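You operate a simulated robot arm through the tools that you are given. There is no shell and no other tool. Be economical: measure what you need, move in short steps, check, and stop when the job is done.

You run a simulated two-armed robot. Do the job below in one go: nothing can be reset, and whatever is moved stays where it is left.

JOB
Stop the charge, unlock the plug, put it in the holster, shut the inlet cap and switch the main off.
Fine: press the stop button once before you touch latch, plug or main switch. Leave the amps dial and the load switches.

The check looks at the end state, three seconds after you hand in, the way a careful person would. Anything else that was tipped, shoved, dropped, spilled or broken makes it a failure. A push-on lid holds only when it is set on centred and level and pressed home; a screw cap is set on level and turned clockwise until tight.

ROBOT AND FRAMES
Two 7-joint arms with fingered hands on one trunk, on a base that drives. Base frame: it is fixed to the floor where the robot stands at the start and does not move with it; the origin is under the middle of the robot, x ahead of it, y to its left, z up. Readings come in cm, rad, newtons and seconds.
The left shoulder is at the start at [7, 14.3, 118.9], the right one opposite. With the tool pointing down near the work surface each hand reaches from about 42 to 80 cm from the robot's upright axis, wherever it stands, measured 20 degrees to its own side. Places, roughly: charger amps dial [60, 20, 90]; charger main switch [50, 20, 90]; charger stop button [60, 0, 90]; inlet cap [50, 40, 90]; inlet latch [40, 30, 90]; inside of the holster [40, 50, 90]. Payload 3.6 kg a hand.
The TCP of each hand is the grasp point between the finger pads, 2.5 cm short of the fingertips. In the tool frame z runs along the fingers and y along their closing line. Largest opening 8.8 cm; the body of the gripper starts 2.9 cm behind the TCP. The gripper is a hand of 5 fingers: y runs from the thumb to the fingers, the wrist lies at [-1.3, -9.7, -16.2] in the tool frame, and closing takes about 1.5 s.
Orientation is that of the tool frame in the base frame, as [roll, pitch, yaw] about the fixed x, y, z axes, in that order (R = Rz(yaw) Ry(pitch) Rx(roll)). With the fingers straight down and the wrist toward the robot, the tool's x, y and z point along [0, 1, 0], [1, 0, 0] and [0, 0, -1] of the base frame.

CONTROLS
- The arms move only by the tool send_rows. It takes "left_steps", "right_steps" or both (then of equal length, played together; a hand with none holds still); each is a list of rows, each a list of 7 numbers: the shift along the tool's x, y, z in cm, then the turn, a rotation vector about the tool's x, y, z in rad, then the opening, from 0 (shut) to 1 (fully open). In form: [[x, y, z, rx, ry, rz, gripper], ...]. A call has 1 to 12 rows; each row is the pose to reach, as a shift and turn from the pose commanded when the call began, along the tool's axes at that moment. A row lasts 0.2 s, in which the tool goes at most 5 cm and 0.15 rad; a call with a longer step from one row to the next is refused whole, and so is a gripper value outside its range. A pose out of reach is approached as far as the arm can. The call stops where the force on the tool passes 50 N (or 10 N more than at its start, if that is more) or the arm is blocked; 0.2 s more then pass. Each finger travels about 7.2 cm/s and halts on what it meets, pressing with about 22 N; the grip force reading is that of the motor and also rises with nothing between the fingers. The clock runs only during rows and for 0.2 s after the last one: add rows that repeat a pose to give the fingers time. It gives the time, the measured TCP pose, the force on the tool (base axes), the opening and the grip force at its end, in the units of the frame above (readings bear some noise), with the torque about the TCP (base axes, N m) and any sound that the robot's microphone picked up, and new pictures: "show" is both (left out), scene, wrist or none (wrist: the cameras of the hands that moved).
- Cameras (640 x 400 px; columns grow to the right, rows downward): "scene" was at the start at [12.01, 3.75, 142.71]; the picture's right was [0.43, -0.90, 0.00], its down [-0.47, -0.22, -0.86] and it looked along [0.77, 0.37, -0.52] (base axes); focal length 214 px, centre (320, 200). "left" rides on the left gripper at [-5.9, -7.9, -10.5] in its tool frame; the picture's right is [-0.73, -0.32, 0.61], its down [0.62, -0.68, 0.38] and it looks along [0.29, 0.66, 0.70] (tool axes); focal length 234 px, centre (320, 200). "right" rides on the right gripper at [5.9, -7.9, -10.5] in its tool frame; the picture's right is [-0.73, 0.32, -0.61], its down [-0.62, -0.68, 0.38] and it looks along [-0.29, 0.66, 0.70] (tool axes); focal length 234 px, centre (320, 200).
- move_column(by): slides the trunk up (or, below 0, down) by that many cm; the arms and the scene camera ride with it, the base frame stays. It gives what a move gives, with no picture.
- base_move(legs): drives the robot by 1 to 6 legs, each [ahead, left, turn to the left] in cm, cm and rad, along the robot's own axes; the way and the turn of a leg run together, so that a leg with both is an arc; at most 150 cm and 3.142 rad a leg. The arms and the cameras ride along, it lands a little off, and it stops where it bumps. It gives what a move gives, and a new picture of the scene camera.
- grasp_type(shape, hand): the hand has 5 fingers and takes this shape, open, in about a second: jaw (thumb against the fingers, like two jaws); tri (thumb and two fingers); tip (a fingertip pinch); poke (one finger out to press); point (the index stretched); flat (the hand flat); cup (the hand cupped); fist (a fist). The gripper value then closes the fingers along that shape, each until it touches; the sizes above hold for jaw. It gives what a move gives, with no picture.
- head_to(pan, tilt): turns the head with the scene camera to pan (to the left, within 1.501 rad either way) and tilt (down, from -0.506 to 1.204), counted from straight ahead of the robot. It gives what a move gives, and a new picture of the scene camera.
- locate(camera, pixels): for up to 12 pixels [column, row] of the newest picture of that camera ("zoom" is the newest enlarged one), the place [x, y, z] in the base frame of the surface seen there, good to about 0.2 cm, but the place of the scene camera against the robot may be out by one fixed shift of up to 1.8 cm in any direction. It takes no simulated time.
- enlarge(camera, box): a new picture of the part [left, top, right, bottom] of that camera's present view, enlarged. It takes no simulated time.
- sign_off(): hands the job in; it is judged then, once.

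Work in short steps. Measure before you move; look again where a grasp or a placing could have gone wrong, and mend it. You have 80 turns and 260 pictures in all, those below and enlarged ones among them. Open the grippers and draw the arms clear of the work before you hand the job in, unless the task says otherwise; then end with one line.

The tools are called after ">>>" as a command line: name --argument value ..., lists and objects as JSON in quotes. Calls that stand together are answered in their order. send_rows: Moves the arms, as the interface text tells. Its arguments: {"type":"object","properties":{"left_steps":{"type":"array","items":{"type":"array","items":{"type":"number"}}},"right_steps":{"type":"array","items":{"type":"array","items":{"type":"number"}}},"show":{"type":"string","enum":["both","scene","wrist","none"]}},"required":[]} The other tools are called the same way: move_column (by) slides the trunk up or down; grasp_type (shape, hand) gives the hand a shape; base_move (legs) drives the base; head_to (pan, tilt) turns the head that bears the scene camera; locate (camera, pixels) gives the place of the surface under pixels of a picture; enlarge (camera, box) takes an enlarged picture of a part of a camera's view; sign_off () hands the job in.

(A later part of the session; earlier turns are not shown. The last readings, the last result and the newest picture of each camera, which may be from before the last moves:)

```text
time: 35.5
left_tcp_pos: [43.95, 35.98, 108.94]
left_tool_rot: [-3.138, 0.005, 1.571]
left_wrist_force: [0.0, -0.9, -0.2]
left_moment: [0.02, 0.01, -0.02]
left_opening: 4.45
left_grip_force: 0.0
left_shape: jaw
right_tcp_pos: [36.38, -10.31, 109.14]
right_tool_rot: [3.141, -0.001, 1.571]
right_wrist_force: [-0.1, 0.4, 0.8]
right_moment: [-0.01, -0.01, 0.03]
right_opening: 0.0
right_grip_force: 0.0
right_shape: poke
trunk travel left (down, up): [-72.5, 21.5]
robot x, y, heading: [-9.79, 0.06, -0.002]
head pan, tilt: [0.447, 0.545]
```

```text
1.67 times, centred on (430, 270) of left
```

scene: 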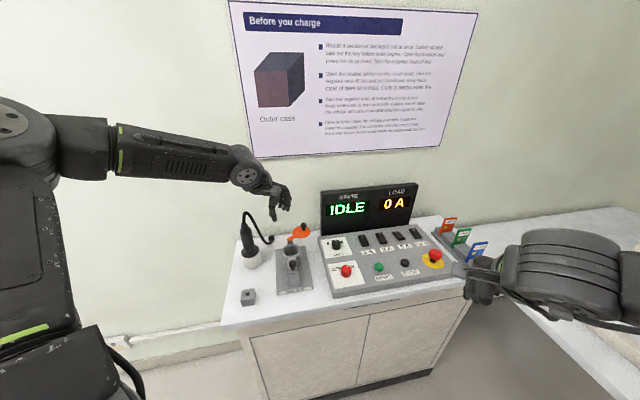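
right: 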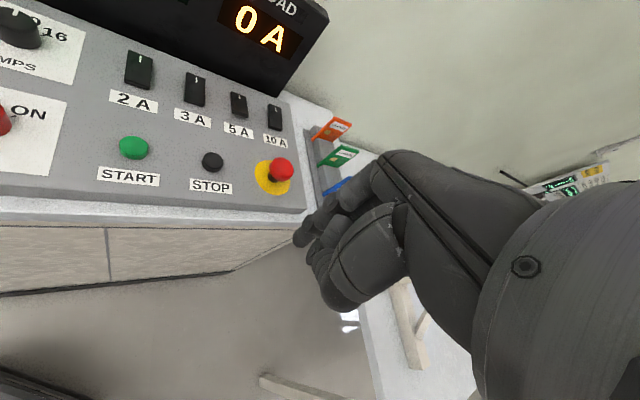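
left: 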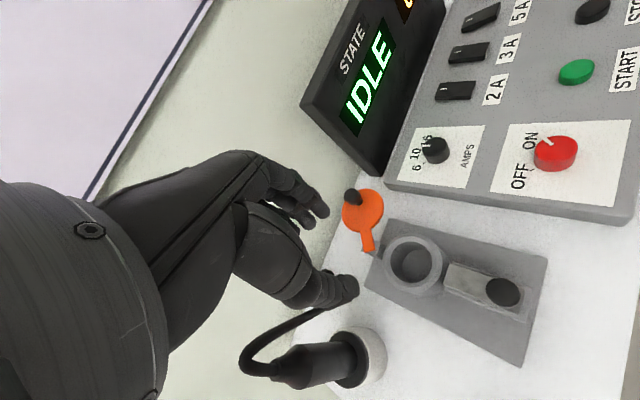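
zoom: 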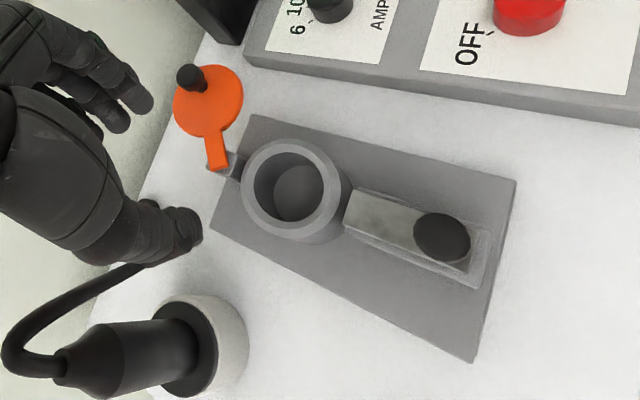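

The view from above shows a disc at (363,209) with an arm to its pivot near (369,247). I'll measure these, the knob, the ring rim, the display corner and the cable.

>>> locate --camera "left" --pixels '[[352, 196], [357, 204], [364, 211], [345, 208], [382, 209], [365, 228], [368, 240], [369, 247], [388, 258], [440, 270], [418, 239], [412, 291]]'

>>> locate --camera "left" --pixels '[[372, 175], [310, 100], [245, 355], [300, 325], [380, 252], [360, 190], [553, 150], [570, 165], [545, 140], [553, 170], [534, 160], [500, 290]]'

```text
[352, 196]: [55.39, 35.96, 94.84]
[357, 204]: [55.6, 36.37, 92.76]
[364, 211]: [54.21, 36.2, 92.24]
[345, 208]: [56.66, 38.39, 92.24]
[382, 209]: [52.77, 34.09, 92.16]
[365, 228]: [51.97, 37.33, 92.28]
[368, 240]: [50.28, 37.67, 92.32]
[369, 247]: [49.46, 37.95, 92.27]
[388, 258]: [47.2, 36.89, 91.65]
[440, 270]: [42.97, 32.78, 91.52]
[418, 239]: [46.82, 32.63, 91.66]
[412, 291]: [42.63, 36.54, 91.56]
```

```text
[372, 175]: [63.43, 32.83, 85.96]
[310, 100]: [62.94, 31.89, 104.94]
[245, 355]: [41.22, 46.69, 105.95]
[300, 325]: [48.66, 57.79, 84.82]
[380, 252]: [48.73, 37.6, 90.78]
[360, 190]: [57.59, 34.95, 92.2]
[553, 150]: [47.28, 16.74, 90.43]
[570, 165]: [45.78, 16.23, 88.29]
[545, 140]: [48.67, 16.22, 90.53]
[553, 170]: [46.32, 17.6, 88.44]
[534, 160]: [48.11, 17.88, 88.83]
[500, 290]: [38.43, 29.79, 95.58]
```

The geometry confirms a swivel: pivot [49.45, 37.8], disc centre [54.6, 36.25], ring centre [44.95, 34.75], all 5.4 cm apart, so the cap swings about 129° clockwise. I'll go above its knob at [55.45, 36.1] with the hand yawed 45°.

>>> send_rows --left_steps '[[0.02, 1.9, 1.1, 0, 0, -0.131, 0.5], [0.04, 3.8, 2.3, 0, 0, -0.262, 0.5], [0.06, 5.7, 3.4, 0, 0, -0.393, 0.5], [0.08, 7.6, 4.6, 0, 0, -0.524, 0.5], [0.1, 9.5, 5.7, 0, 0, -0.655, 0.5], [0.12, 11.5, 6.9, 0, 0, -0.785, 0.5], [0.12, 11.5, 6.9, 0, 0, -0.785, 0.5]]'

>>> enlarge --camera "left" --box '[250, 160, 510, 400]'

>>> enlarge --camera "scene" --box '[240, 170, 350, 280]'

```text
time: 37.0
left_tcp_pos: [55.4, 36.07, 102.01]
left_tool_rot: [-3.137, 0.001, 2.358]
left_wrist_force: [0.2, 1.0, -0.4]
left_moment: [0.01, -0.02, -0.01]
left_opening: 4.43
left_grip_force: 0.0
left_shape: jaw
right_tcp_pos: [36.31, -10.44, 109.18]
right_tool_rot: [-3.141, 0.0, 1.57]
right_wrist_force: [-0.1, 0.4, -0.9]
right_moment: [0.0, 0.0, 0.0]
right_opening: 0.0
right_grip_force: 0.0
right_shape: poke
trunk travel left (down, up): [-72.5, 21.5]
robot x, y, heading: [-9.73, -0.67, -0.001]
head pan, tilt: [0.447, 0.545]
```

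scene: 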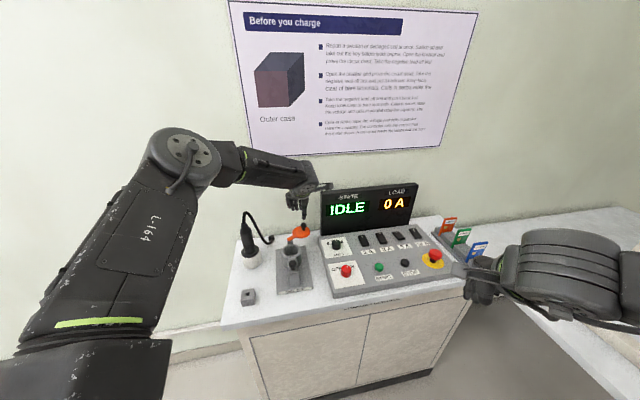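
left: 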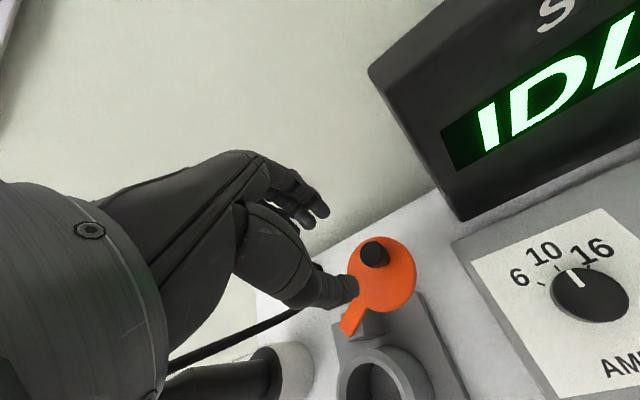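

```text
1.67 times, centred on (380, 280) of left
```

zoom: 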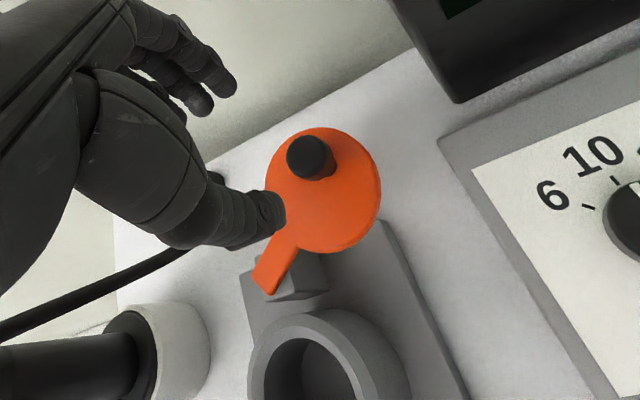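

```text
3.64 times, centred on (295, 225) of scene
```

zoom: 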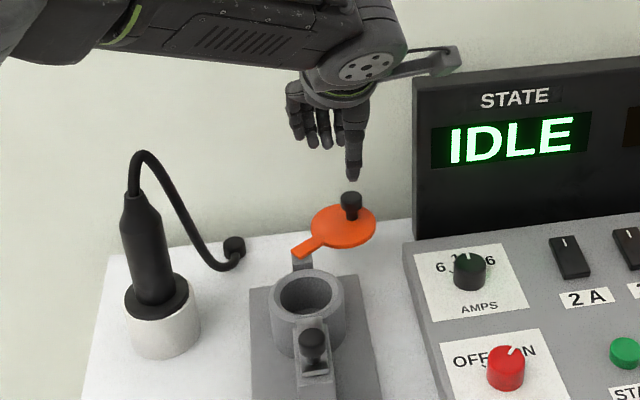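

The knob shows at (372,252), slightly off the predicted (367,260). I'll measure it directly.

>>> locate --camera "left" --pixels '[[372, 252], [364, 254], [384, 254], [372, 243], [378, 266], [397, 275], [330, 235], [320, 210]]'

```text
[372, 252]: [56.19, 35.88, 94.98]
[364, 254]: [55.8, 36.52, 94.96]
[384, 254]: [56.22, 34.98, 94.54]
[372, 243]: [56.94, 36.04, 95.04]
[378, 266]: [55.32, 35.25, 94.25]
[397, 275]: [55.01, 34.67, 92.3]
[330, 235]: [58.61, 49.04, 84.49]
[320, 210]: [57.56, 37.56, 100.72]
```

The knob is at [56.1, 35.8, 95.0]. I'll shift, lower until the tips are beside it and above the disc, then close.

>>> send_rows --left_steps '[[-0.67, 0.32, 2, 0, 0, 0, 0.5], [-0.67, 0.32, 4, 0, 0, 0, 0.5], [-0.67, 0.32, 5.5, 0, 0, 0, 0.5], [-0.67, 0.32, 6.1, 0, 0, 0, 0.5], [-0.67, 0.32, 6.1, 0, 0, 0, 0.3], [-0.67, 0.32, 6.1, 0, 0, 0, 0.1], [-0.67, 0.32, 6.1, 0, 0, 0, 0.05], [-0.67, 0.32, 6.1, 0, 0, 0, 0.05]]'

>>> enlarge --camera "left" --box '[250, 160, 510, 400]'

```text
time: 38.9
left_tcp_pos: [54.77, 36.08, 96.7]
left_tool_rot: [-3.138, -0.002, 2.356]
left_wrist_force: [-0.9, -0.4, -0.2]
left_moment: [-0.05, 0.02, -0.03]
left_opening: 0.45
left_grip_force: 0.1
left_shape: jaw
left hand out of reach, approached as far as the arm can: row 2, 3, 4, 5, 6, 7, 8
right_tcp_pos: [36.39, -10.39, 109.12]
right_tool_rot: [-3.142, -0.001, 1.573]
right_wrist_force: [-0.7, 0.1, -0.3]
right_moment: [0.01, -0.05, -0.02]
right_opening: 0.0
right_grip_force: 0.1
right_shape: poke
trunk travel left (down, up): [-72.5, 21.5]
robot x, y, heading: [-9.9, -0.04, -0.002]
head pan, tilt: [0.447, 0.545]
```

scene: 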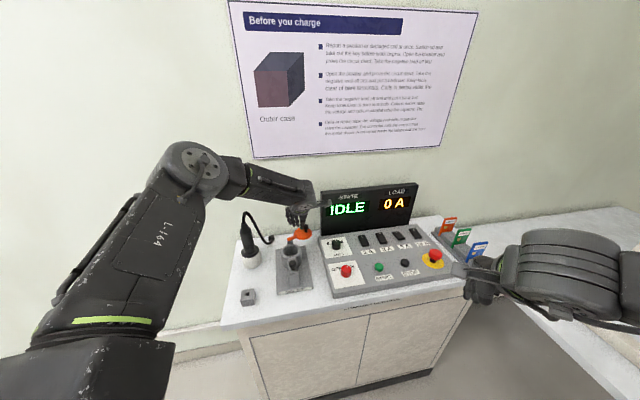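
left: 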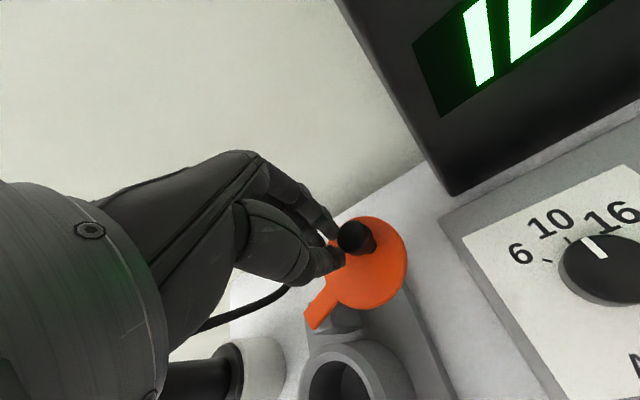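

```text
1.67 times, centred on (380, 280) of left
```

zoom: 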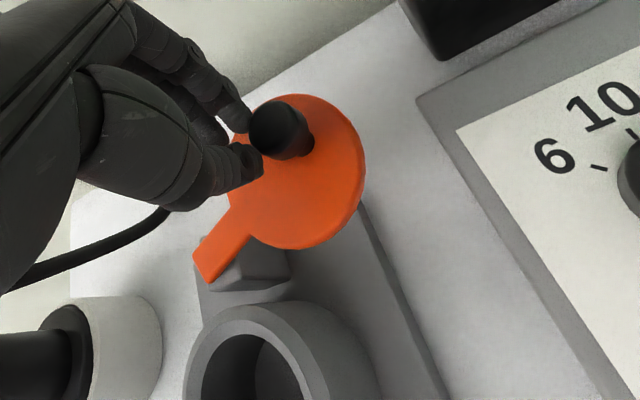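

The arm ran out of reach, stopping 1.3 cm short and closing beside the knob. I'll open, rise again, and drive forward 8 cm.

>>> send_rows --left_steps '[[0, 0, 0, 0, 0, 0, 0.5], [0, 0, 0, 0, 0, 0, 0.5], [0, 0, -2, 0, 0, 0, 0.5], [0, 0, -5, 0, 0, 0, 0.5], [0, 0, -8, 0, 0, 0, 0.5]]' --show "none"

>>> base_move --legs '[[8, 0, 0]]'

```text
time: 40.0
left_tcp_pos: [54.75, 36.13, 104.76]
left_tool_rot: [-3.139, -0.001, 2.354]
left_wrist_force: [-0.3, -0.5, 0.2]
left_moment: [-0.02, 0.0, 0.0]
left_opening: 4.37
left_grip_force: 0.1
left_shape: jaw
right_tcp_pos: [36.39, -10.45, 109.14]
right_tool_rot: [-3.141, 0.0, 1.572]
right_wrist_force: [0.1, 0.1, 0.1]
right_moment: [-0.02, 0.0, 0.02]
right_opening: 0.0
right_grip_force: 0.0
right_shape: poke
trunk travel left (down, up): [-72.5, 21.5]
robot x, y, heading: [-10.14, -0.41, -0.001]
head pan, tilt: [0.447, 0.545]
```

```text
time: 41.1
left_tcp_pos: [62.62, 35.77, 105.02]
left_tool_rot: [3.138, 0.001, 2.357]
left_wrist_force: [-10.3, -7.3, 4.4]
left_moment: [0.3, -0.23, 0.22]
left_opening: 4.01
left_grip_force: 0.0
left_shape: jaw
right_tcp_pos: [44.16, -10.65, 109.18]
right_tool_rot: [3.139, -0.001, 1.571]
right_wrist_force: [-0.3, 0.2, -0.3]
right_moment: [0.0, -0.04, 0.01]
right_opening: 0.02
right_grip_force: 0.0
right_shape: poke
trunk travel left (down, up): [-72.5, 21.5]
robot x, y, heading: [-1.75, 0.08, -0.003]
head pan, tilt: [0.447, 0.545]
```

scene: 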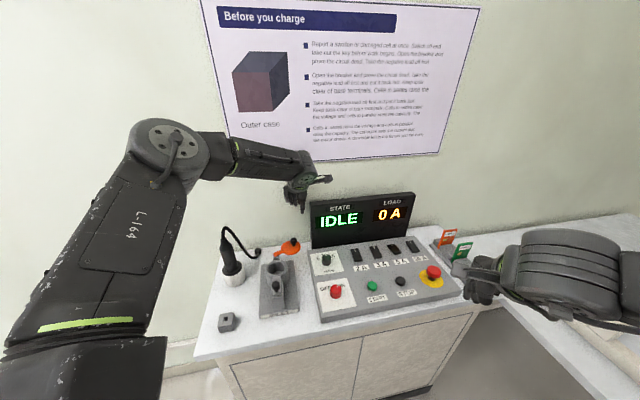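

The hand rode along and its fingers touched the wall (about 12 N). I'll draw it straight back from there to above the knob.

>>> send_rows --left_steps '[[0, -1.5, 0, 0, 0, 0, 0.5], [0.5, -3, 0, 0, 0, 0, 0.5], [2, -4, 0, 0, 0, 0, 0.5], [3.5, -4.6, 0, 0, 0, 0, 0.5], [4.6, -4.6, 0, 0, 0, 0, 0.5], [4.6, -4.6, 1.5, 0, 0, 0, 0.5], [4.6, -4.6, 3, 0, 0, 0, 0.5], [4.6, -4.6, 3, 0, 0, 0, 0.5]]'

>>> enlarge --camera "left" --box '[250, 160, 510, 400]'

>>> enlarge --camera "scene" --box '[200, 180, 480, 320]'

```text
time: 42.9
left_tcp_pos: [56.35, 36.08, 101.66]
left_tool_rot: [-3.139, 0.0, 2.354]
left_wrist_force: [0.0, 0.2, 0.1]
left_moment: [-0.01, -0.01, -0.04]
left_opening: 4.36
left_grip_force: 0.1
left_shape: jaw
right_tcp_pos: [44.42, -10.43, 109.03]
right_tool_rot: [3.141, 0.0, 1.57]
right_wrist_force: [0.7, -0.9, 0.4]
right_moment: [0.01, -0.02, 0.01]
right_opening: 0.01
right_grip_force: 0.1
right_shape: poke
trunk travel left (down, up): [-72.5, 21.5]
robot x, y, heading: [-1.87, -0.05, -0.002]
head pan, tilt: [0.447, 0.545]
```

scene: 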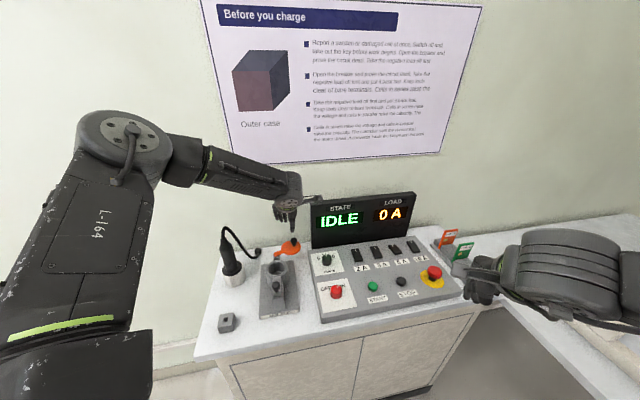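
left: 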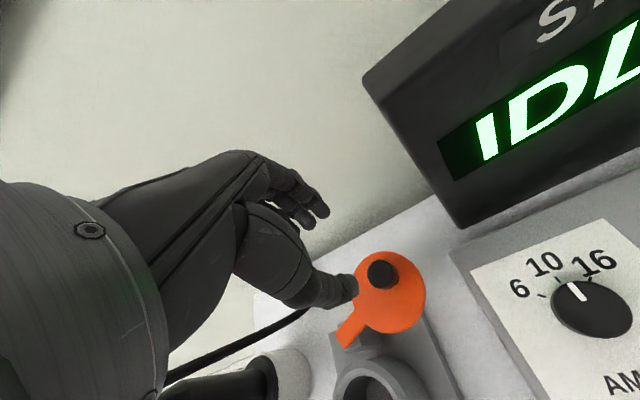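

```text
1.67 times, centred on (380, 280) of left
```

zoom: 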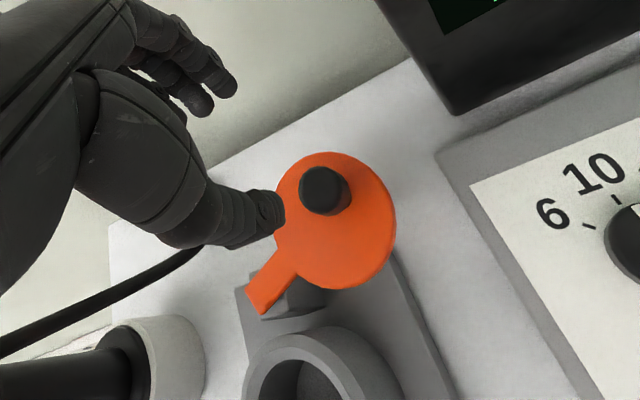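

```text
2.29 times, centred on (340, 250) of scene
```

zoom: 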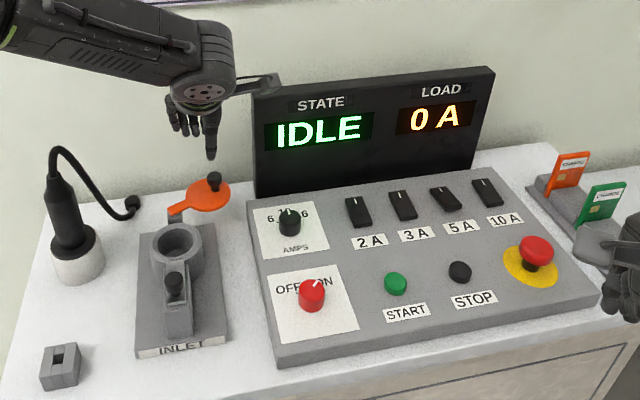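

Nothing was disturbed. The knob is now at (379,273), so I'll measure it.

>>> locate --camera "left" --pixels '[[379, 274], [370, 272], [388, 272], [379, 264], [384, 288], [400, 305], [352, 335]]'

```text
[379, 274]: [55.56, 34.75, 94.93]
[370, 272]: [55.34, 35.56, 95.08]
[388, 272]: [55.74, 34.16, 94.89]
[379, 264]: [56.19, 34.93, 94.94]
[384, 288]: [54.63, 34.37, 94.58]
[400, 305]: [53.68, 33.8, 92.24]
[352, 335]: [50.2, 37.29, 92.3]
```

The knob is at [55.55, 34.85], as the earlier brush swung the cap a little. I'll lower onto it and grip.

>>> send_rows --left_steps '[[-0.23, -1.44, 0.5, 0, 0, 0, 0.5], [-0.23, -1.44, 3, 0, 0, 0, 0.5], [-0.23, -1.44, 5, 0, 0, 0, 0.5], [-0.23, -1.44, 5.95, 0, 0, 0, 0.5], [-0.23, -1.44, 5.95, 0, 0, 0, 0.3], [-0.23, -1.44, 5.95, 0, 0, 0, 0.1], [-0.23, -1.44, 5.95, 0, 0, 0, 0.05], [-0.23, -1.44, 5.95, 0, 0, 0, 0.05]]' --show "wrist"

>>> enlarge --camera "left" --box '[250, 160, 510, 400]'

```text
time: 44.7
left_tcp_pos: [55.49, 34.91, 95.86]
left_tool_rot: [-3.137, 0.002, 2.354]
left_wrist_force: [-2.0, 0.6, -2.1]
left_moment: [0.0, 0.07, 0.05]
left_opening: 1.17
left_grip_force: 22.1
left_shape: jaw
right_tcp_pos: [44.48, -10.34, 109.08]
right_tool_rot: [3.141, 0.0, 1.572]
right_wrist_force: [0.1, 0.0, -0.1]
right_moment: [0.02, -0.01, -0.01]
right_opening: 0.01
right_grip_force: 0.1
right_shape: poke
trunk travel left (down, up): [-72.5, 21.5]
robot x, y, heading: [-2.02, 0.01, -0.001]
head pan, tilt: [0.447, 0.545]
```

left: 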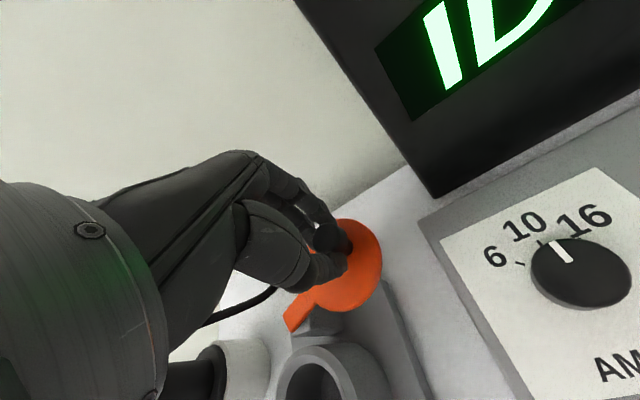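

```text
1.67 times, centred on (380, 280) of left
```

zoom: 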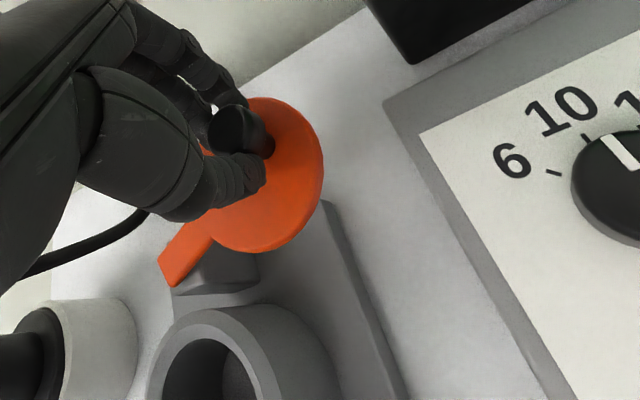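

The knob is held (1.17 cm, 22 N). I'll swing it clockwise about the pivot, the first 60° of the arc in 10° steps.

>>> send_rows --left_steps '[[-0.29, -1.13, 0, 0, 0, 0, 0.05], [-0.38, -2.3, 0, 0, 0, 0, 0.05], [-0.27, -3.46, 0, 0, 0, 0, 0.05], [0.05, -4.59, 0, 0, 0, 0, 0.05], [0.55, -5.64, 0, 0, 0, 0, 0.05], [1.23, -6.59, 0, 0, 0, 0, 0.05]]'

>>> enlarge --camera "left" --box '[250, 160, 510, 400]'

```text
time: 46.1
left_tcp_pos: [50.07, 31.14, 95.63]
left_tool_rot: [-3.137, -0.002, 2.355]
left_wrist_force: [2.4, -3.8, -15.8]
left_moment: [-0.19, -0.1, -0.19]
left_opening: 0.95
left_grip_force: 22.1
left_shape: jaw
right_tcp_pos: [44.67, -10.29, 109.07]
right_tool_rot: [-3.14, -0.001, 1.569]
right_wrist_force: [0.3, -0.4, -0.1]
right_moment: [0.01, -0.01, -0.01]
right_opening: 0.0
right_grip_force: 0.1
right_shape: poke
trunk travel left (down, up): [-72.5, 21.5]
robot x, y, heading: [-1.86, -0.15, -0.003]
head pan, tilt: [0.447, 0.545]
```

scene: 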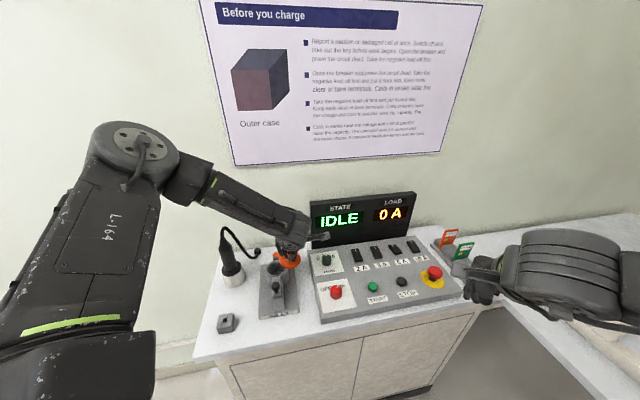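
left: 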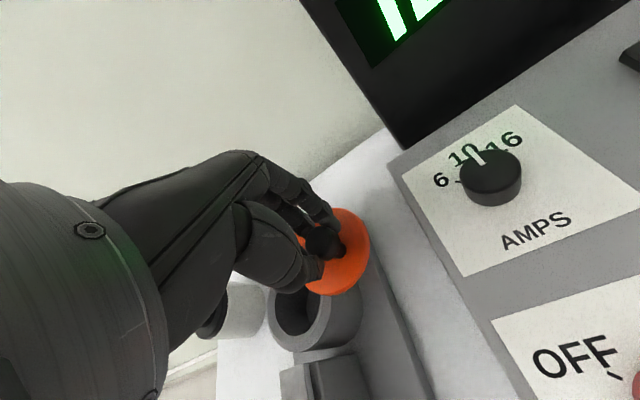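

```text
1.67 times, centred on (380, 280) of left
```

zoom: 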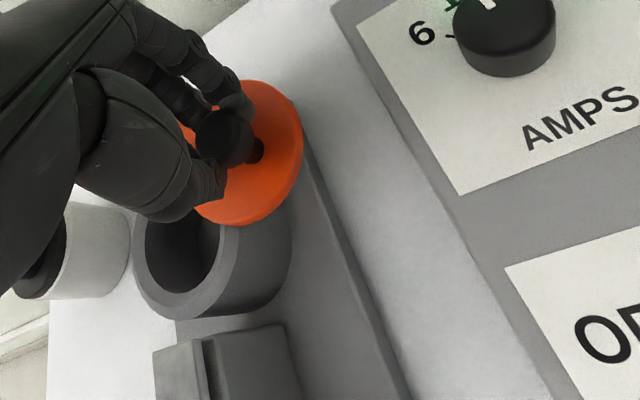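

The cap follows the arc nicely, with a small downward pull on the hand. I'll lower 0.15 cm and continue the arc to about -143°.

>>> send_rows --left_steps '[[0.84, -0.82, 0.1, 0, 0, 0, 0.05], [1.8, -1.48, 0.15, 0, 0, 0, 0.05], [2.87, -1.96, 0.15, 0, 0, 0, 0.05], [4.0, -2.25, 0.15, 0, 0, 0, 0.05], [5.16, -2.34, 0.15, 0, 0, 0, 0.05], [6.03, -2.28, 0.15, 0, 0, 0, 0.05]]'

>>> enlarge --camera "left" --box '[250, 160, 510, 400]'

>>> enlarge --camera "scene" --box '[210, 210, 320, 330]'

```text
time: 47.5
left_tcp_pos: [44.61, 33.51, 95.53]
left_tool_rot: [-3.136, -0.004, 2.353]
left_wrist_force: [16.0, -4.2, -14.2]
left_moment: [-0.33, -0.37, -0.37]
left_opening: 0.71
left_grip_force: 21.8
left_shape: jaw
right_tcp_pos: [45.0, -10.54, 108.89]
right_tool_rot: [-3.137, -0.001, 1.568]
right_wrist_force: [0.0, -0.9, -0.7]
right_moment: [0.01, 0.03, -0.02]
right_opening: 0.0
right_grip_force: 0.1
right_shape: poke
trunk travel left (down, up): [-72.5, 21.5]
robot x, y, heading: [-1.8, -0.14, -0.001]
head pan, tilt: [0.447, 0.545]
```

scene: 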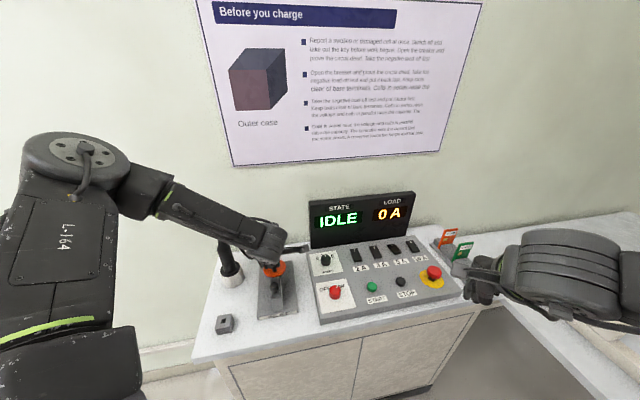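
left: 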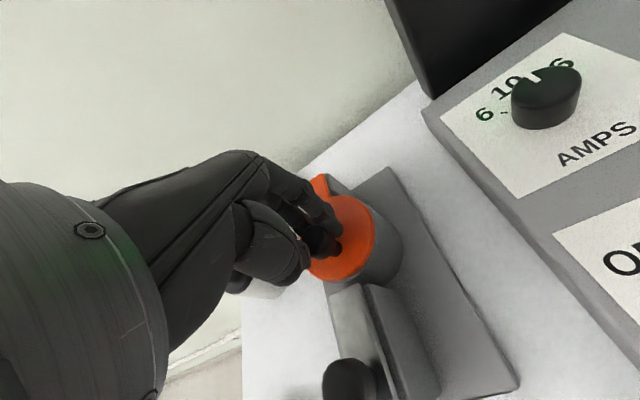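

```text
1.67 times, centred on (380, 280) of left
```

zoom: 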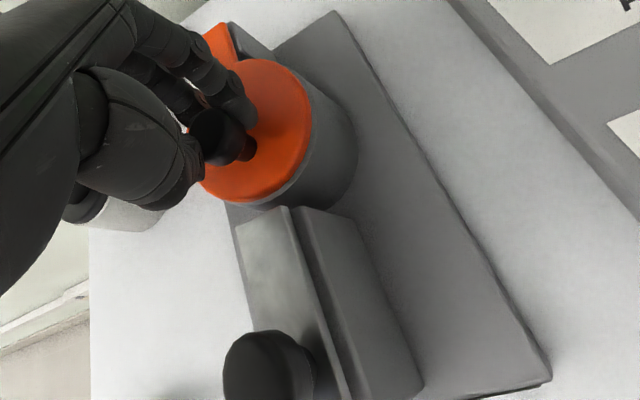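

```text
3.33 times, centred on (265, 270) of scene
```

zoom: 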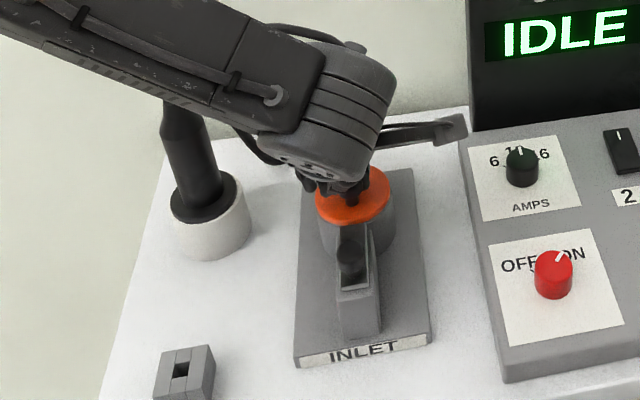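

The cap is nearly over the ring, with 16 N of resistance. I'll let go, rise, and see how well it's centred.

>>> send_rows --left_steps '[[0, 0, 0, 0, 0, 0, 0.2], [0, 0, 0, 0, 0, 0, 0.5], [0, 0, 0, 0, 0, 0, 0.5], [0, 0, -2, 0, 0, 0, 0.5], [0, 0, -5, 0, 0, 0, 0.5], [0, 0, -9, 0, 0, 0, 0.5], [0, 0, -9, 0, 0, 0, 0.5]]'

>>> enlarge --camera "left" --box '[300, 160, 500, 340]'

>>> enlarge --camera "scene" --box '[210, 210, 320, 330]'

```text
time: 49.1
left_tcp_pos: [44.14, 33.73, 104.68]
left_tool_rot: [-3.139, 0.0, 2.354]
left_wrist_force: [0.2, 0.8, 0.4]
left_moment: [-0.01, -0.01, 0.03]
left_opening: 4.35
left_grip_force: 0.0
left_shape: jaw
right_tcp_pos: [44.47, -10.42, 109.04]
right_tool_rot: [-3.141, 0.001, 1.571]
right_wrist_force: [-1.0, 0.4, 0.0]
right_moment: [-0.03, 0.0, 0.01]
right_opening: 0.03
right_grip_force: 0.1
right_shape: poke
trunk travel left (down, up): [-72.5, 21.5]
robot x, y, heading: [-1.63, 0.1, -0.0]
head pan, tilt: [0.447, 0.545]
```

scene: 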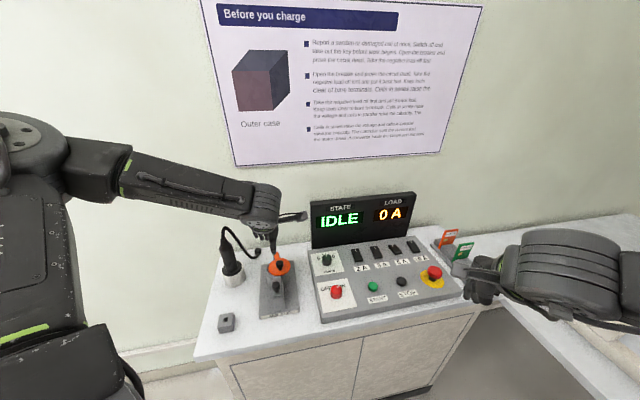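
left: 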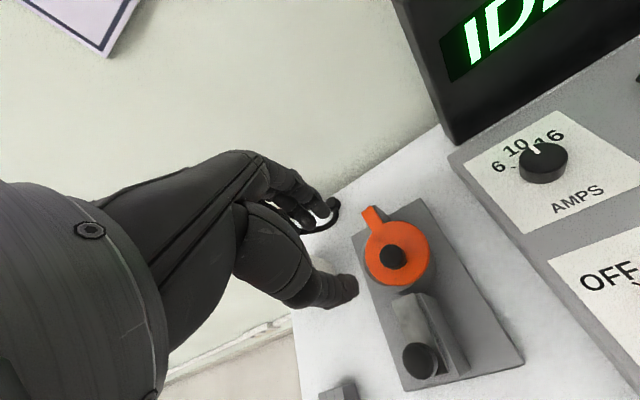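

```text
2.22 times, centred on (400, 250) of left
```

zoom: 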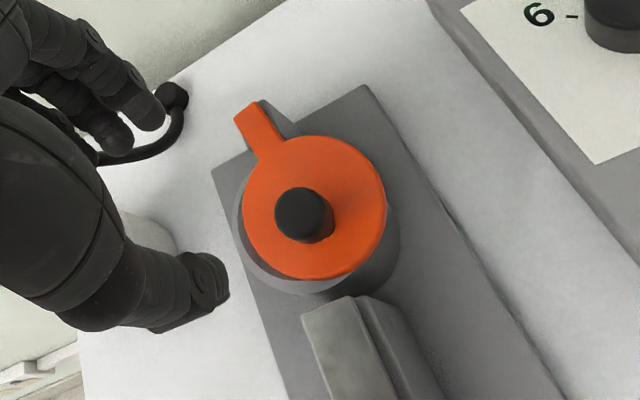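

```text
3.33 times, centred on (265, 270) of scene
```

zoom: 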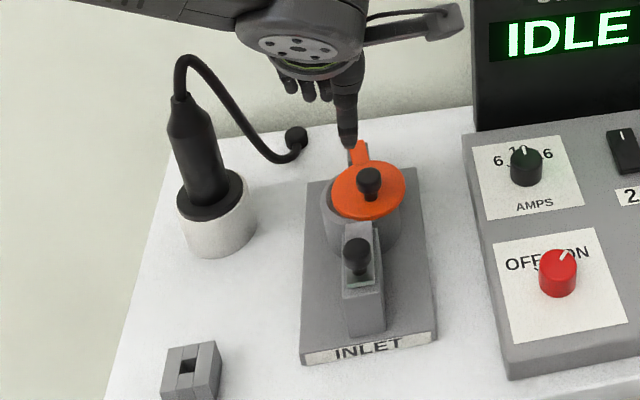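

The ring's left rim still shows, so the cap needs a bit more swing. I'll measure knob and disc.

>>> locate --camera "left" --pixels '[[392, 257], [400, 265], [364, 247], [432, 250], [402, 222], [398, 285], [371, 218], [380, 276], [420, 345]]'

```text
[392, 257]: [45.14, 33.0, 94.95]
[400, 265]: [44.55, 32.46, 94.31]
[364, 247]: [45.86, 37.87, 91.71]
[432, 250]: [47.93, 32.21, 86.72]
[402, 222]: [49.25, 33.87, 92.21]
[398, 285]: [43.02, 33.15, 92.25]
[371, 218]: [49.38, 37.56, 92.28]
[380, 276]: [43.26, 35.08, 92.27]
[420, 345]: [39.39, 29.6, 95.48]
```

The knob is at [45.1, 33.0] (angle -132°), and about 14° remains, a 1.6 cm move along the tool's +x. I'll regrip the knob centrally and pull on.

>>> send_rows --left_steps '[[-1.19, 0.16, 1, 0, 0, 0, 0.5], [-1.19, 0.16, 4.5, 0, 0, 0, 0.5], [-1.19, 0.16, 7.5, 0, 0, 0, 0.5], [-1.19, 0.16, 9.2, 0, 0, 0, 0.5], [-1.19, 0.16, 9.2, 0, 0, 0, 0.3], [-1.19, 0.16, 9.2, 0, 0, 0, 0.1], [-1.19, 0.16, 9.2, 0, 0, 0, 0.05], [-1.19, 0.16, 9.2, 0, 0, 0, 0.05], [-0.79, 0.14, 9.2, 0, 0, 0, 0.05], [-0.39, 0.16, 9.2, 0, 0, 0, 0.05], [0.01, 0.22, 9.2, 0, 0, 0, 0.05], [0.41, 0.32, 9.2, 0, 0, 0, 0.05]]' --show "wrist"

>>> enlarge --camera "left" --box '[250, 160, 450, 340]'

```text
time: 51.7
left_tcp_pos: [44.32, 34.04, 95.27]
left_tool_rot: [-3.137, -0.003, 2.353]
left_wrist_force: [2.4, -15.9, -23.3]
left_moment: [-0.26, 0.02, -0.13]
left_opening: 0.84
left_grip_force: 21.8
left_shape: jaw
right_tcp_pos: [44.71, -10.68, 108.83]
right_tool_rot: [-3.139, -0.001, 1.569]
right_wrist_force: [0.6, 0.6, 1.1]
right_moment: [0.0, 0.02, -0.01]
right_opening: 0.0
right_grip_force: 0.1
right_shape: poke
trunk travel left (down, up): [-72.5, 21.5]
robot x, y, heading: [-1.81, 0.05, -0.0]
head pan, tilt: [0.447, 0.545]
```

left: 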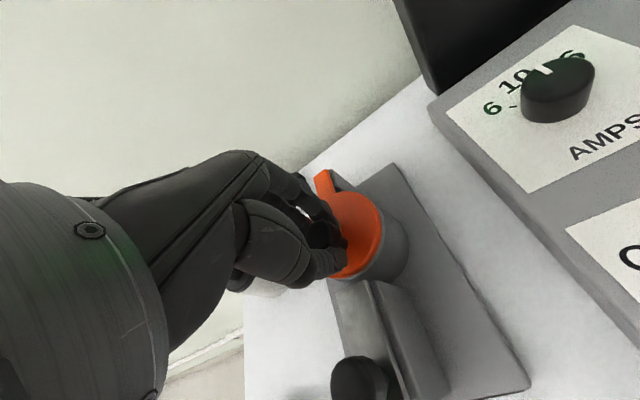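

```text
2.22 times, centred on (350, 250) of left
```

zoom: 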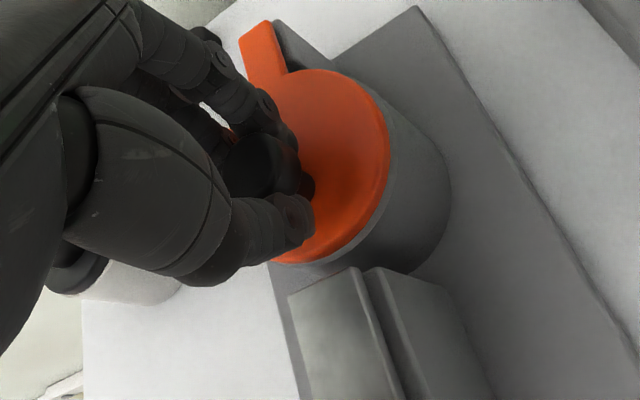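

The cap now looks concentric with the ring. I'll release, rise and measure again.

>>> send_rows --left_steps '[[0, 0, 0, 0, 0, 0, 0.2], [0, 0, 0, 0, 0, 0, 0.5], [0, 0, 0, 0, 0, 0, 0.5], [0, 0, -2, 0, 0, 0, 0.5], [0, 0, -5, 0, 0, 0, 0.5], [0, 0, -9, 0, 0, 0, 0.5], [0, 0, -9, 0, 0, 0, 0.5]]'

>>> enlarge --camera "left" --box '[300, 160, 500, 340]'

>>> enlarge --camera "scene" --box '[210, 210, 320, 330]'

```text
time: 53.3
left_tcp_pos: [43.96, 34.47, 104.59]
left_tool_rot: [-3.14, -0.001, 2.353]
left_wrist_force: [-0.7, 0.4, 1.2]
left_moment: [0.01, -0.03, 0.03]
left_opening: 4.34
left_grip_force: 0.1
left_shape: jaw
right_tcp_pos: [44.45, -10.36, 109.09]
right_tool_rot: [-3.141, 0.001, 1.569]
right_wrist_force: [-0.3, 0.5, 0.3]
right_moment: [0.04, -0.01, 0.04]
right_opening: 0.0
right_grip_force: 0.1
right_shape: poke
trunk travel left (down, up): [-72.5, 21.5]
robot x, y, heading: [-2.26, 0.29, -0.001]
head pan, tilt: [0.447, 0.545]
```

scene: 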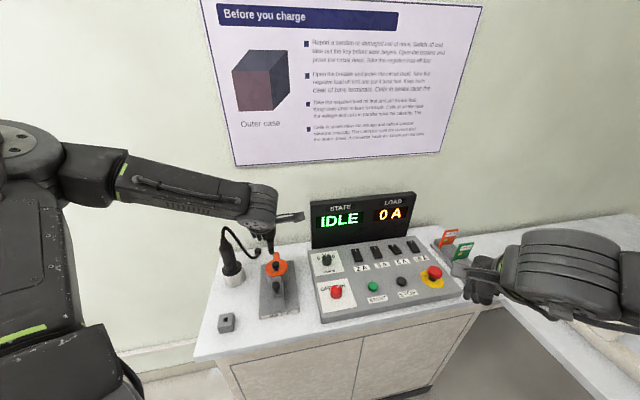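
left: 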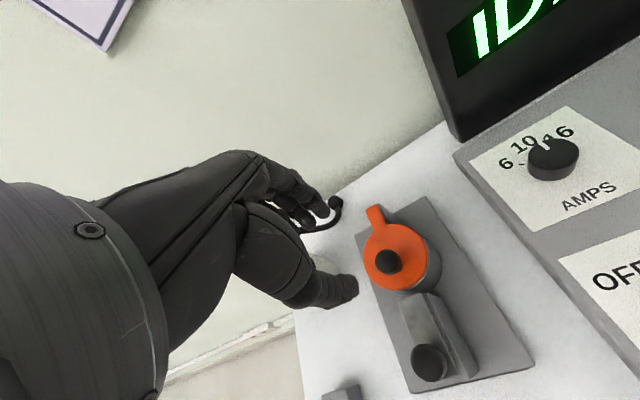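

```text
2.22 times, centred on (400, 250) of left
```

zoom: 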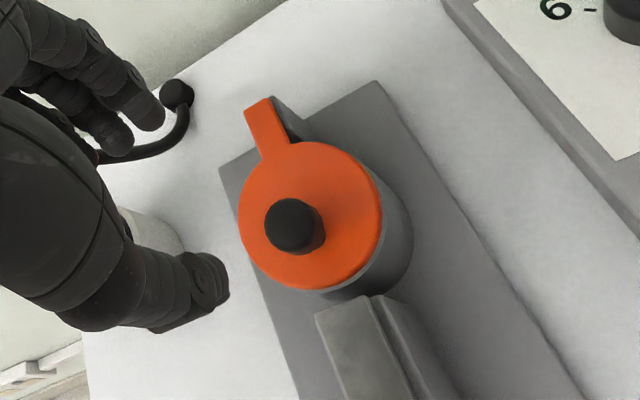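

```text
3.33 times, centred on (265, 270) of scene
```

zoom: 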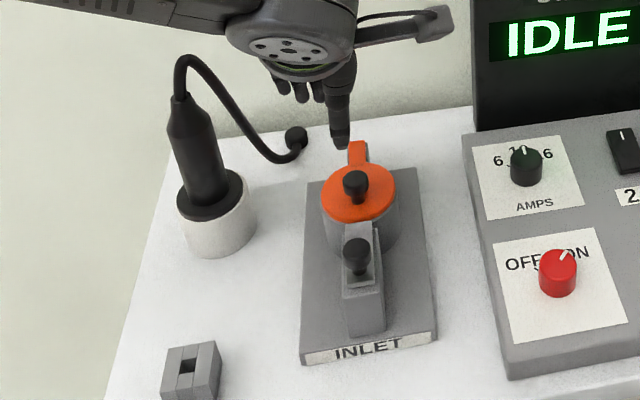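

>>> locate --camera "left" --pixels '[[387, 261], [394, 269], [367, 254], [426, 250], [404, 226], [397, 291], [372, 212], [428, 268], [370, 284], [414, 231]]'

>>> enlarge --camera "left" --box '[350, 200, 450, 300]'

```text
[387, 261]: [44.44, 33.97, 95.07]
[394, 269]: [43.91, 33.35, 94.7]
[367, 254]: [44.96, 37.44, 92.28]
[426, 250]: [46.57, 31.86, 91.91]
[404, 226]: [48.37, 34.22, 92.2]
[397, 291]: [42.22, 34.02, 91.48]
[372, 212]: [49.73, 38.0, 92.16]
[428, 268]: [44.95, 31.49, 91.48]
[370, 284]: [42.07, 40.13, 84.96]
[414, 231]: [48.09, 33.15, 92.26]
```

```text
4.00 times, centred on (400, 250) of left
```

zoom: 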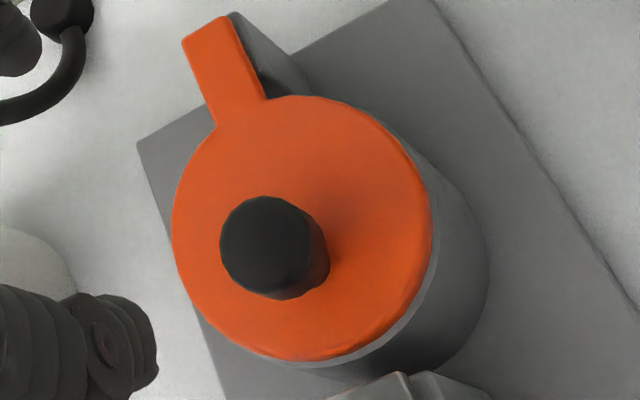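

The knob is at -142° and the ring centre direction is about -144 to -146°, so it may be a few degrees short of its stop. I'll put the closed fingertips beside the knob and push along +x until it meets firm resistance.

>>> send_rows --left_steps '[[-2, 0, 0, 0, 0, 0, 0.2], [-4, 0, 0, 0, 0, 0, 0], [-6, 0, 1, 0, 0, 0, 0], [-6, 0, 4, 0, 0, 0, 0], [-6, 0, 7, 0, 0, 0, 0], [-6, 0, 9.1, 0, 0, 0, 0], [-5, 0, 9.1, 0, 0, 0, 0], [-4.3, 0, 9.1, 0, 0, 0, 0], [-3.8, 0, 9.1, 0, 0, 0, 0], [-3.8, 0, 9.1, 0, 0, 0, 0]]' --show "wrist"

>>> enlarge --camera "left" --box '[230, 160, 430, 340]'

```text
time: 55.5
left_tcp_pos: [46.69, 31.37, 95.48]
left_tool_rot: [-3.14, -0.002, 2.353]
left_wrist_force: [9.0, -8.1, 7.1]
left_moment: [0.05, 0.09, -0.03]
left_opening: 0.0
left_grip_force: 21.8
left_shape: jaw
right_tcp_pos: [44.54, -10.7, 108.94]
right_tool_rot: [3.142, -0.003, 1.569]
right_wrist_force: [0.3, -0.5, -0.1]
right_moment: [0.04, -0.01, -0.02]
right_opening: 0.01
right_grip_force: 0.1
right_shape: poke
trunk travel left (down, up): [-72.5, 21.5]
robot x, y, heading: [-1.96, -0.02, 0.0]
head pan, tilt: [0.447, 0.545]
```

left: 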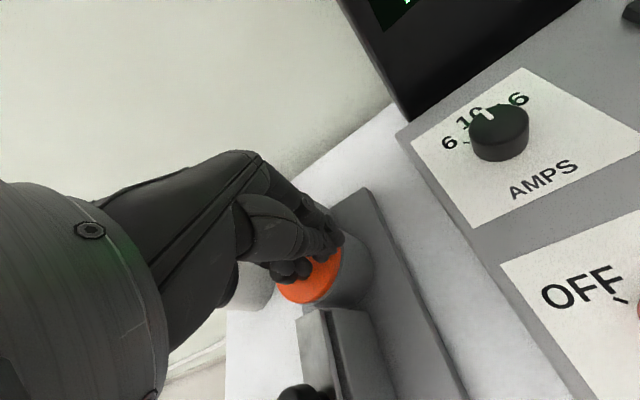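

```text
2.22 times, centred on (330, 250) of left
```

zoom: 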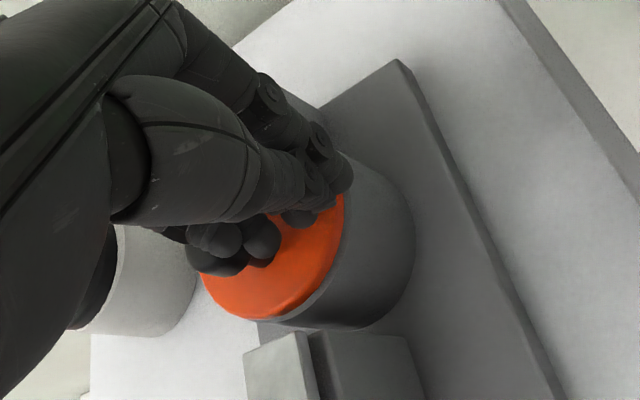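

The fingers already press on the knob with about 12 N. I'll push 0.8 cm more in fine steps.

>>> send_rows --left_steps '[[0.2, 0, -0.1, 0, 0, 0, 0], [0.4, 0, -0.1, 0, 0, 0, 0], [0.6, 0, -0.1, 0, 0, 0, 0], [0.8, 0, -0.1, 0, 0, 0, 0]]' --show "wrist"

>>> enlarge --camera "left" --box '[230, 160, 430, 340]'

```text
time: 56.5
left_tcp_pos: [46.5, 31.56, 95.54]
left_tool_rot: [-3.139, -0.007, 2.351]
left_wrist_force: [25.0, -30.1, -2.7]
left_moment: [-0.37, -0.29, 0.05]
left_opening: 0.0
left_grip_force: 22.3
left_shape: jaw
right_tcp_pos: [44.84, -11.04, 108.83]
right_tool_rot: [-3.136, -0.005, 1.568]
right_wrist_force: [0.3, -0.3, 1.1]
right_moment: [0.01, 0.02, 0.02]
right_opening: 0.0
right_grip_force: 0.1
right_shape: poke
trunk travel left (down, up): [-72.5, 21.5]
robot x, y, heading: [-1.74, -0.03, -0.006]
head pan, tilt: [0.447, 0.545]
```

left: 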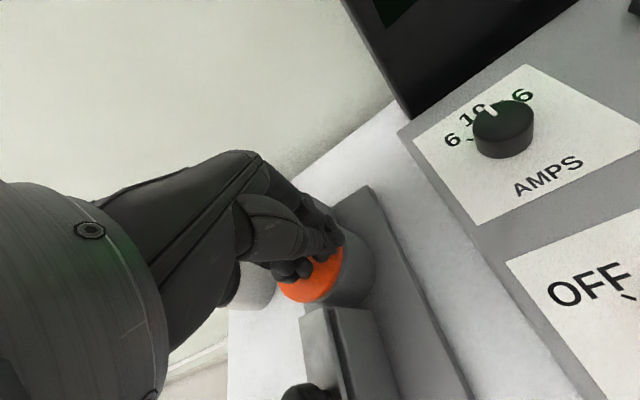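

```text
2.22 times, centred on (330, 250) of left
```

zoom: 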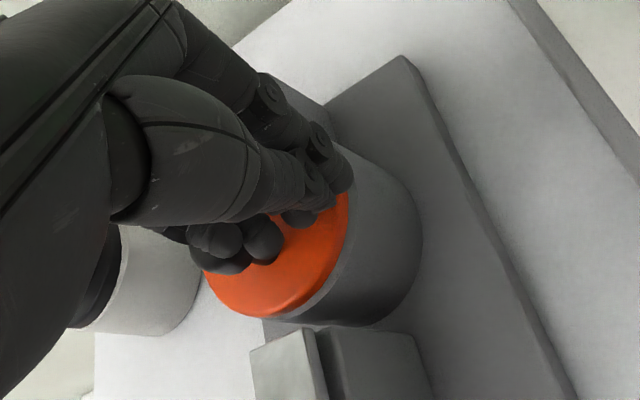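

The resistance reached 39 N with almost no further motion, so the cap is at its end stop. I'll back off, lift away, and look again.

>>> send_rows --left_steps '[[-1, 0, -0.2, 0, 0, 0, 0], [-1.5, 0, -3, 0, 0, 0, 0], [-1.5, 0, -7, 0, 0, 0, 0], [-1.5, 0, -11, 0, 0, 0, 0.2], [-0.5, -4, -13, 0, 0, 0, 0.4], [0.5, -8, -14, 0, 0, 0, 0.5], [0.5, -8, -14, 0, 0, 0, 0.5]]'

>>> enlarge --camera "scene" --box '[210, 210, 350, 330]'

>>> enlarge --camera "left" --box '[300, 120, 500, 300]'

```text
time: 57.0
left_tcp_pos: [46.58, 31.18, 95.79]
left_tool_rot: [-3.118, -0.008, 2.353]
left_wrist_force: [10.1, -13.8, -19.4]
left_moment: [-0.66, -0.41, 0.0]
left_opening: 0.0
left_grip_force: 22.2
left_shape: jaw
right_tcp_pos: [44.81, -10.46, 108.89]
right_tool_rot: [-3.138, -0.001, 1.569]
right_wrist_force: [-0.4, -0.6, -0.5]
right_moment: [-0.02, 0.0, 0.01]
right_opening: 0.0
right_grip_force: 0.1
right_shape: poke
trunk travel left (down, up): [-72.5, 21.5]
robot x, y, heading: [-1.95, 0.09, -0.001]
head pan, tilt: [0.447, 0.545]
stopped in row 2 (left hand): the force on the tool passed its limit at 74 N (the readings are from after the stop); the commanded pose is now the measured one
```

scene: 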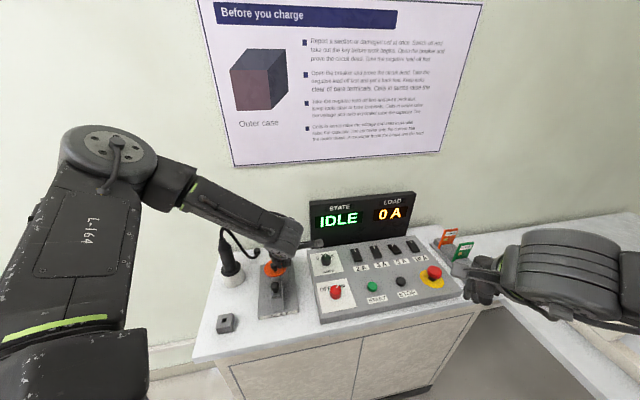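
left: 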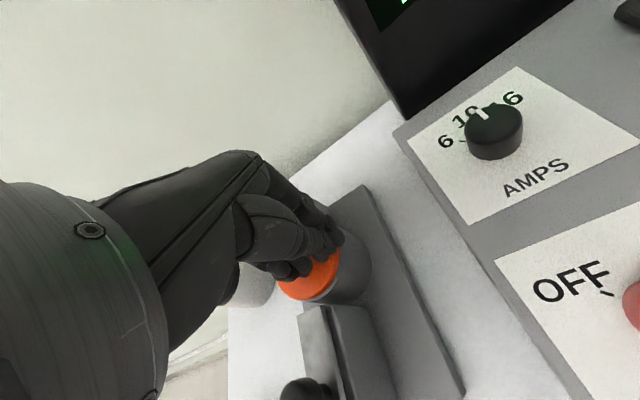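

```text
3.33 times, centred on (280, 270) of scene
```

zoom: 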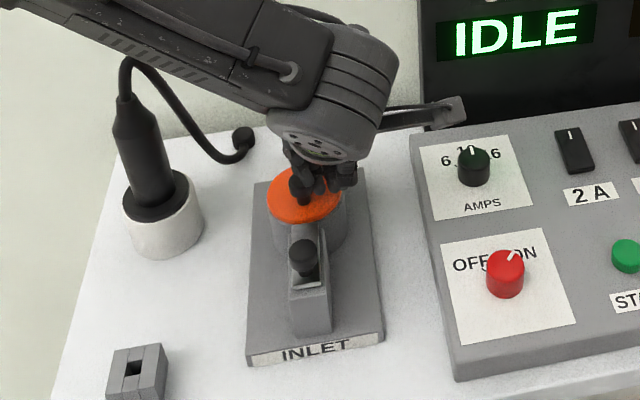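

```text
2.22 times, centred on (400, 210) of left
```

zoom: 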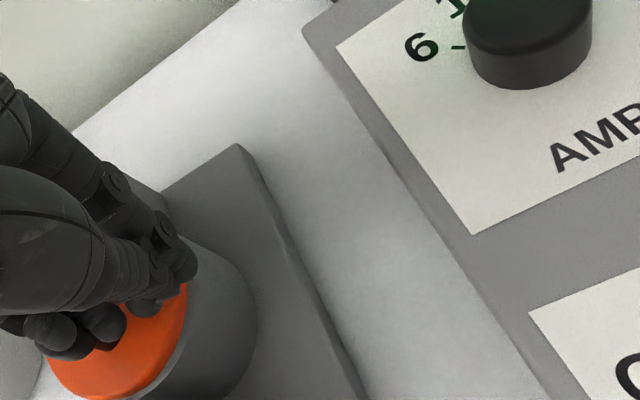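

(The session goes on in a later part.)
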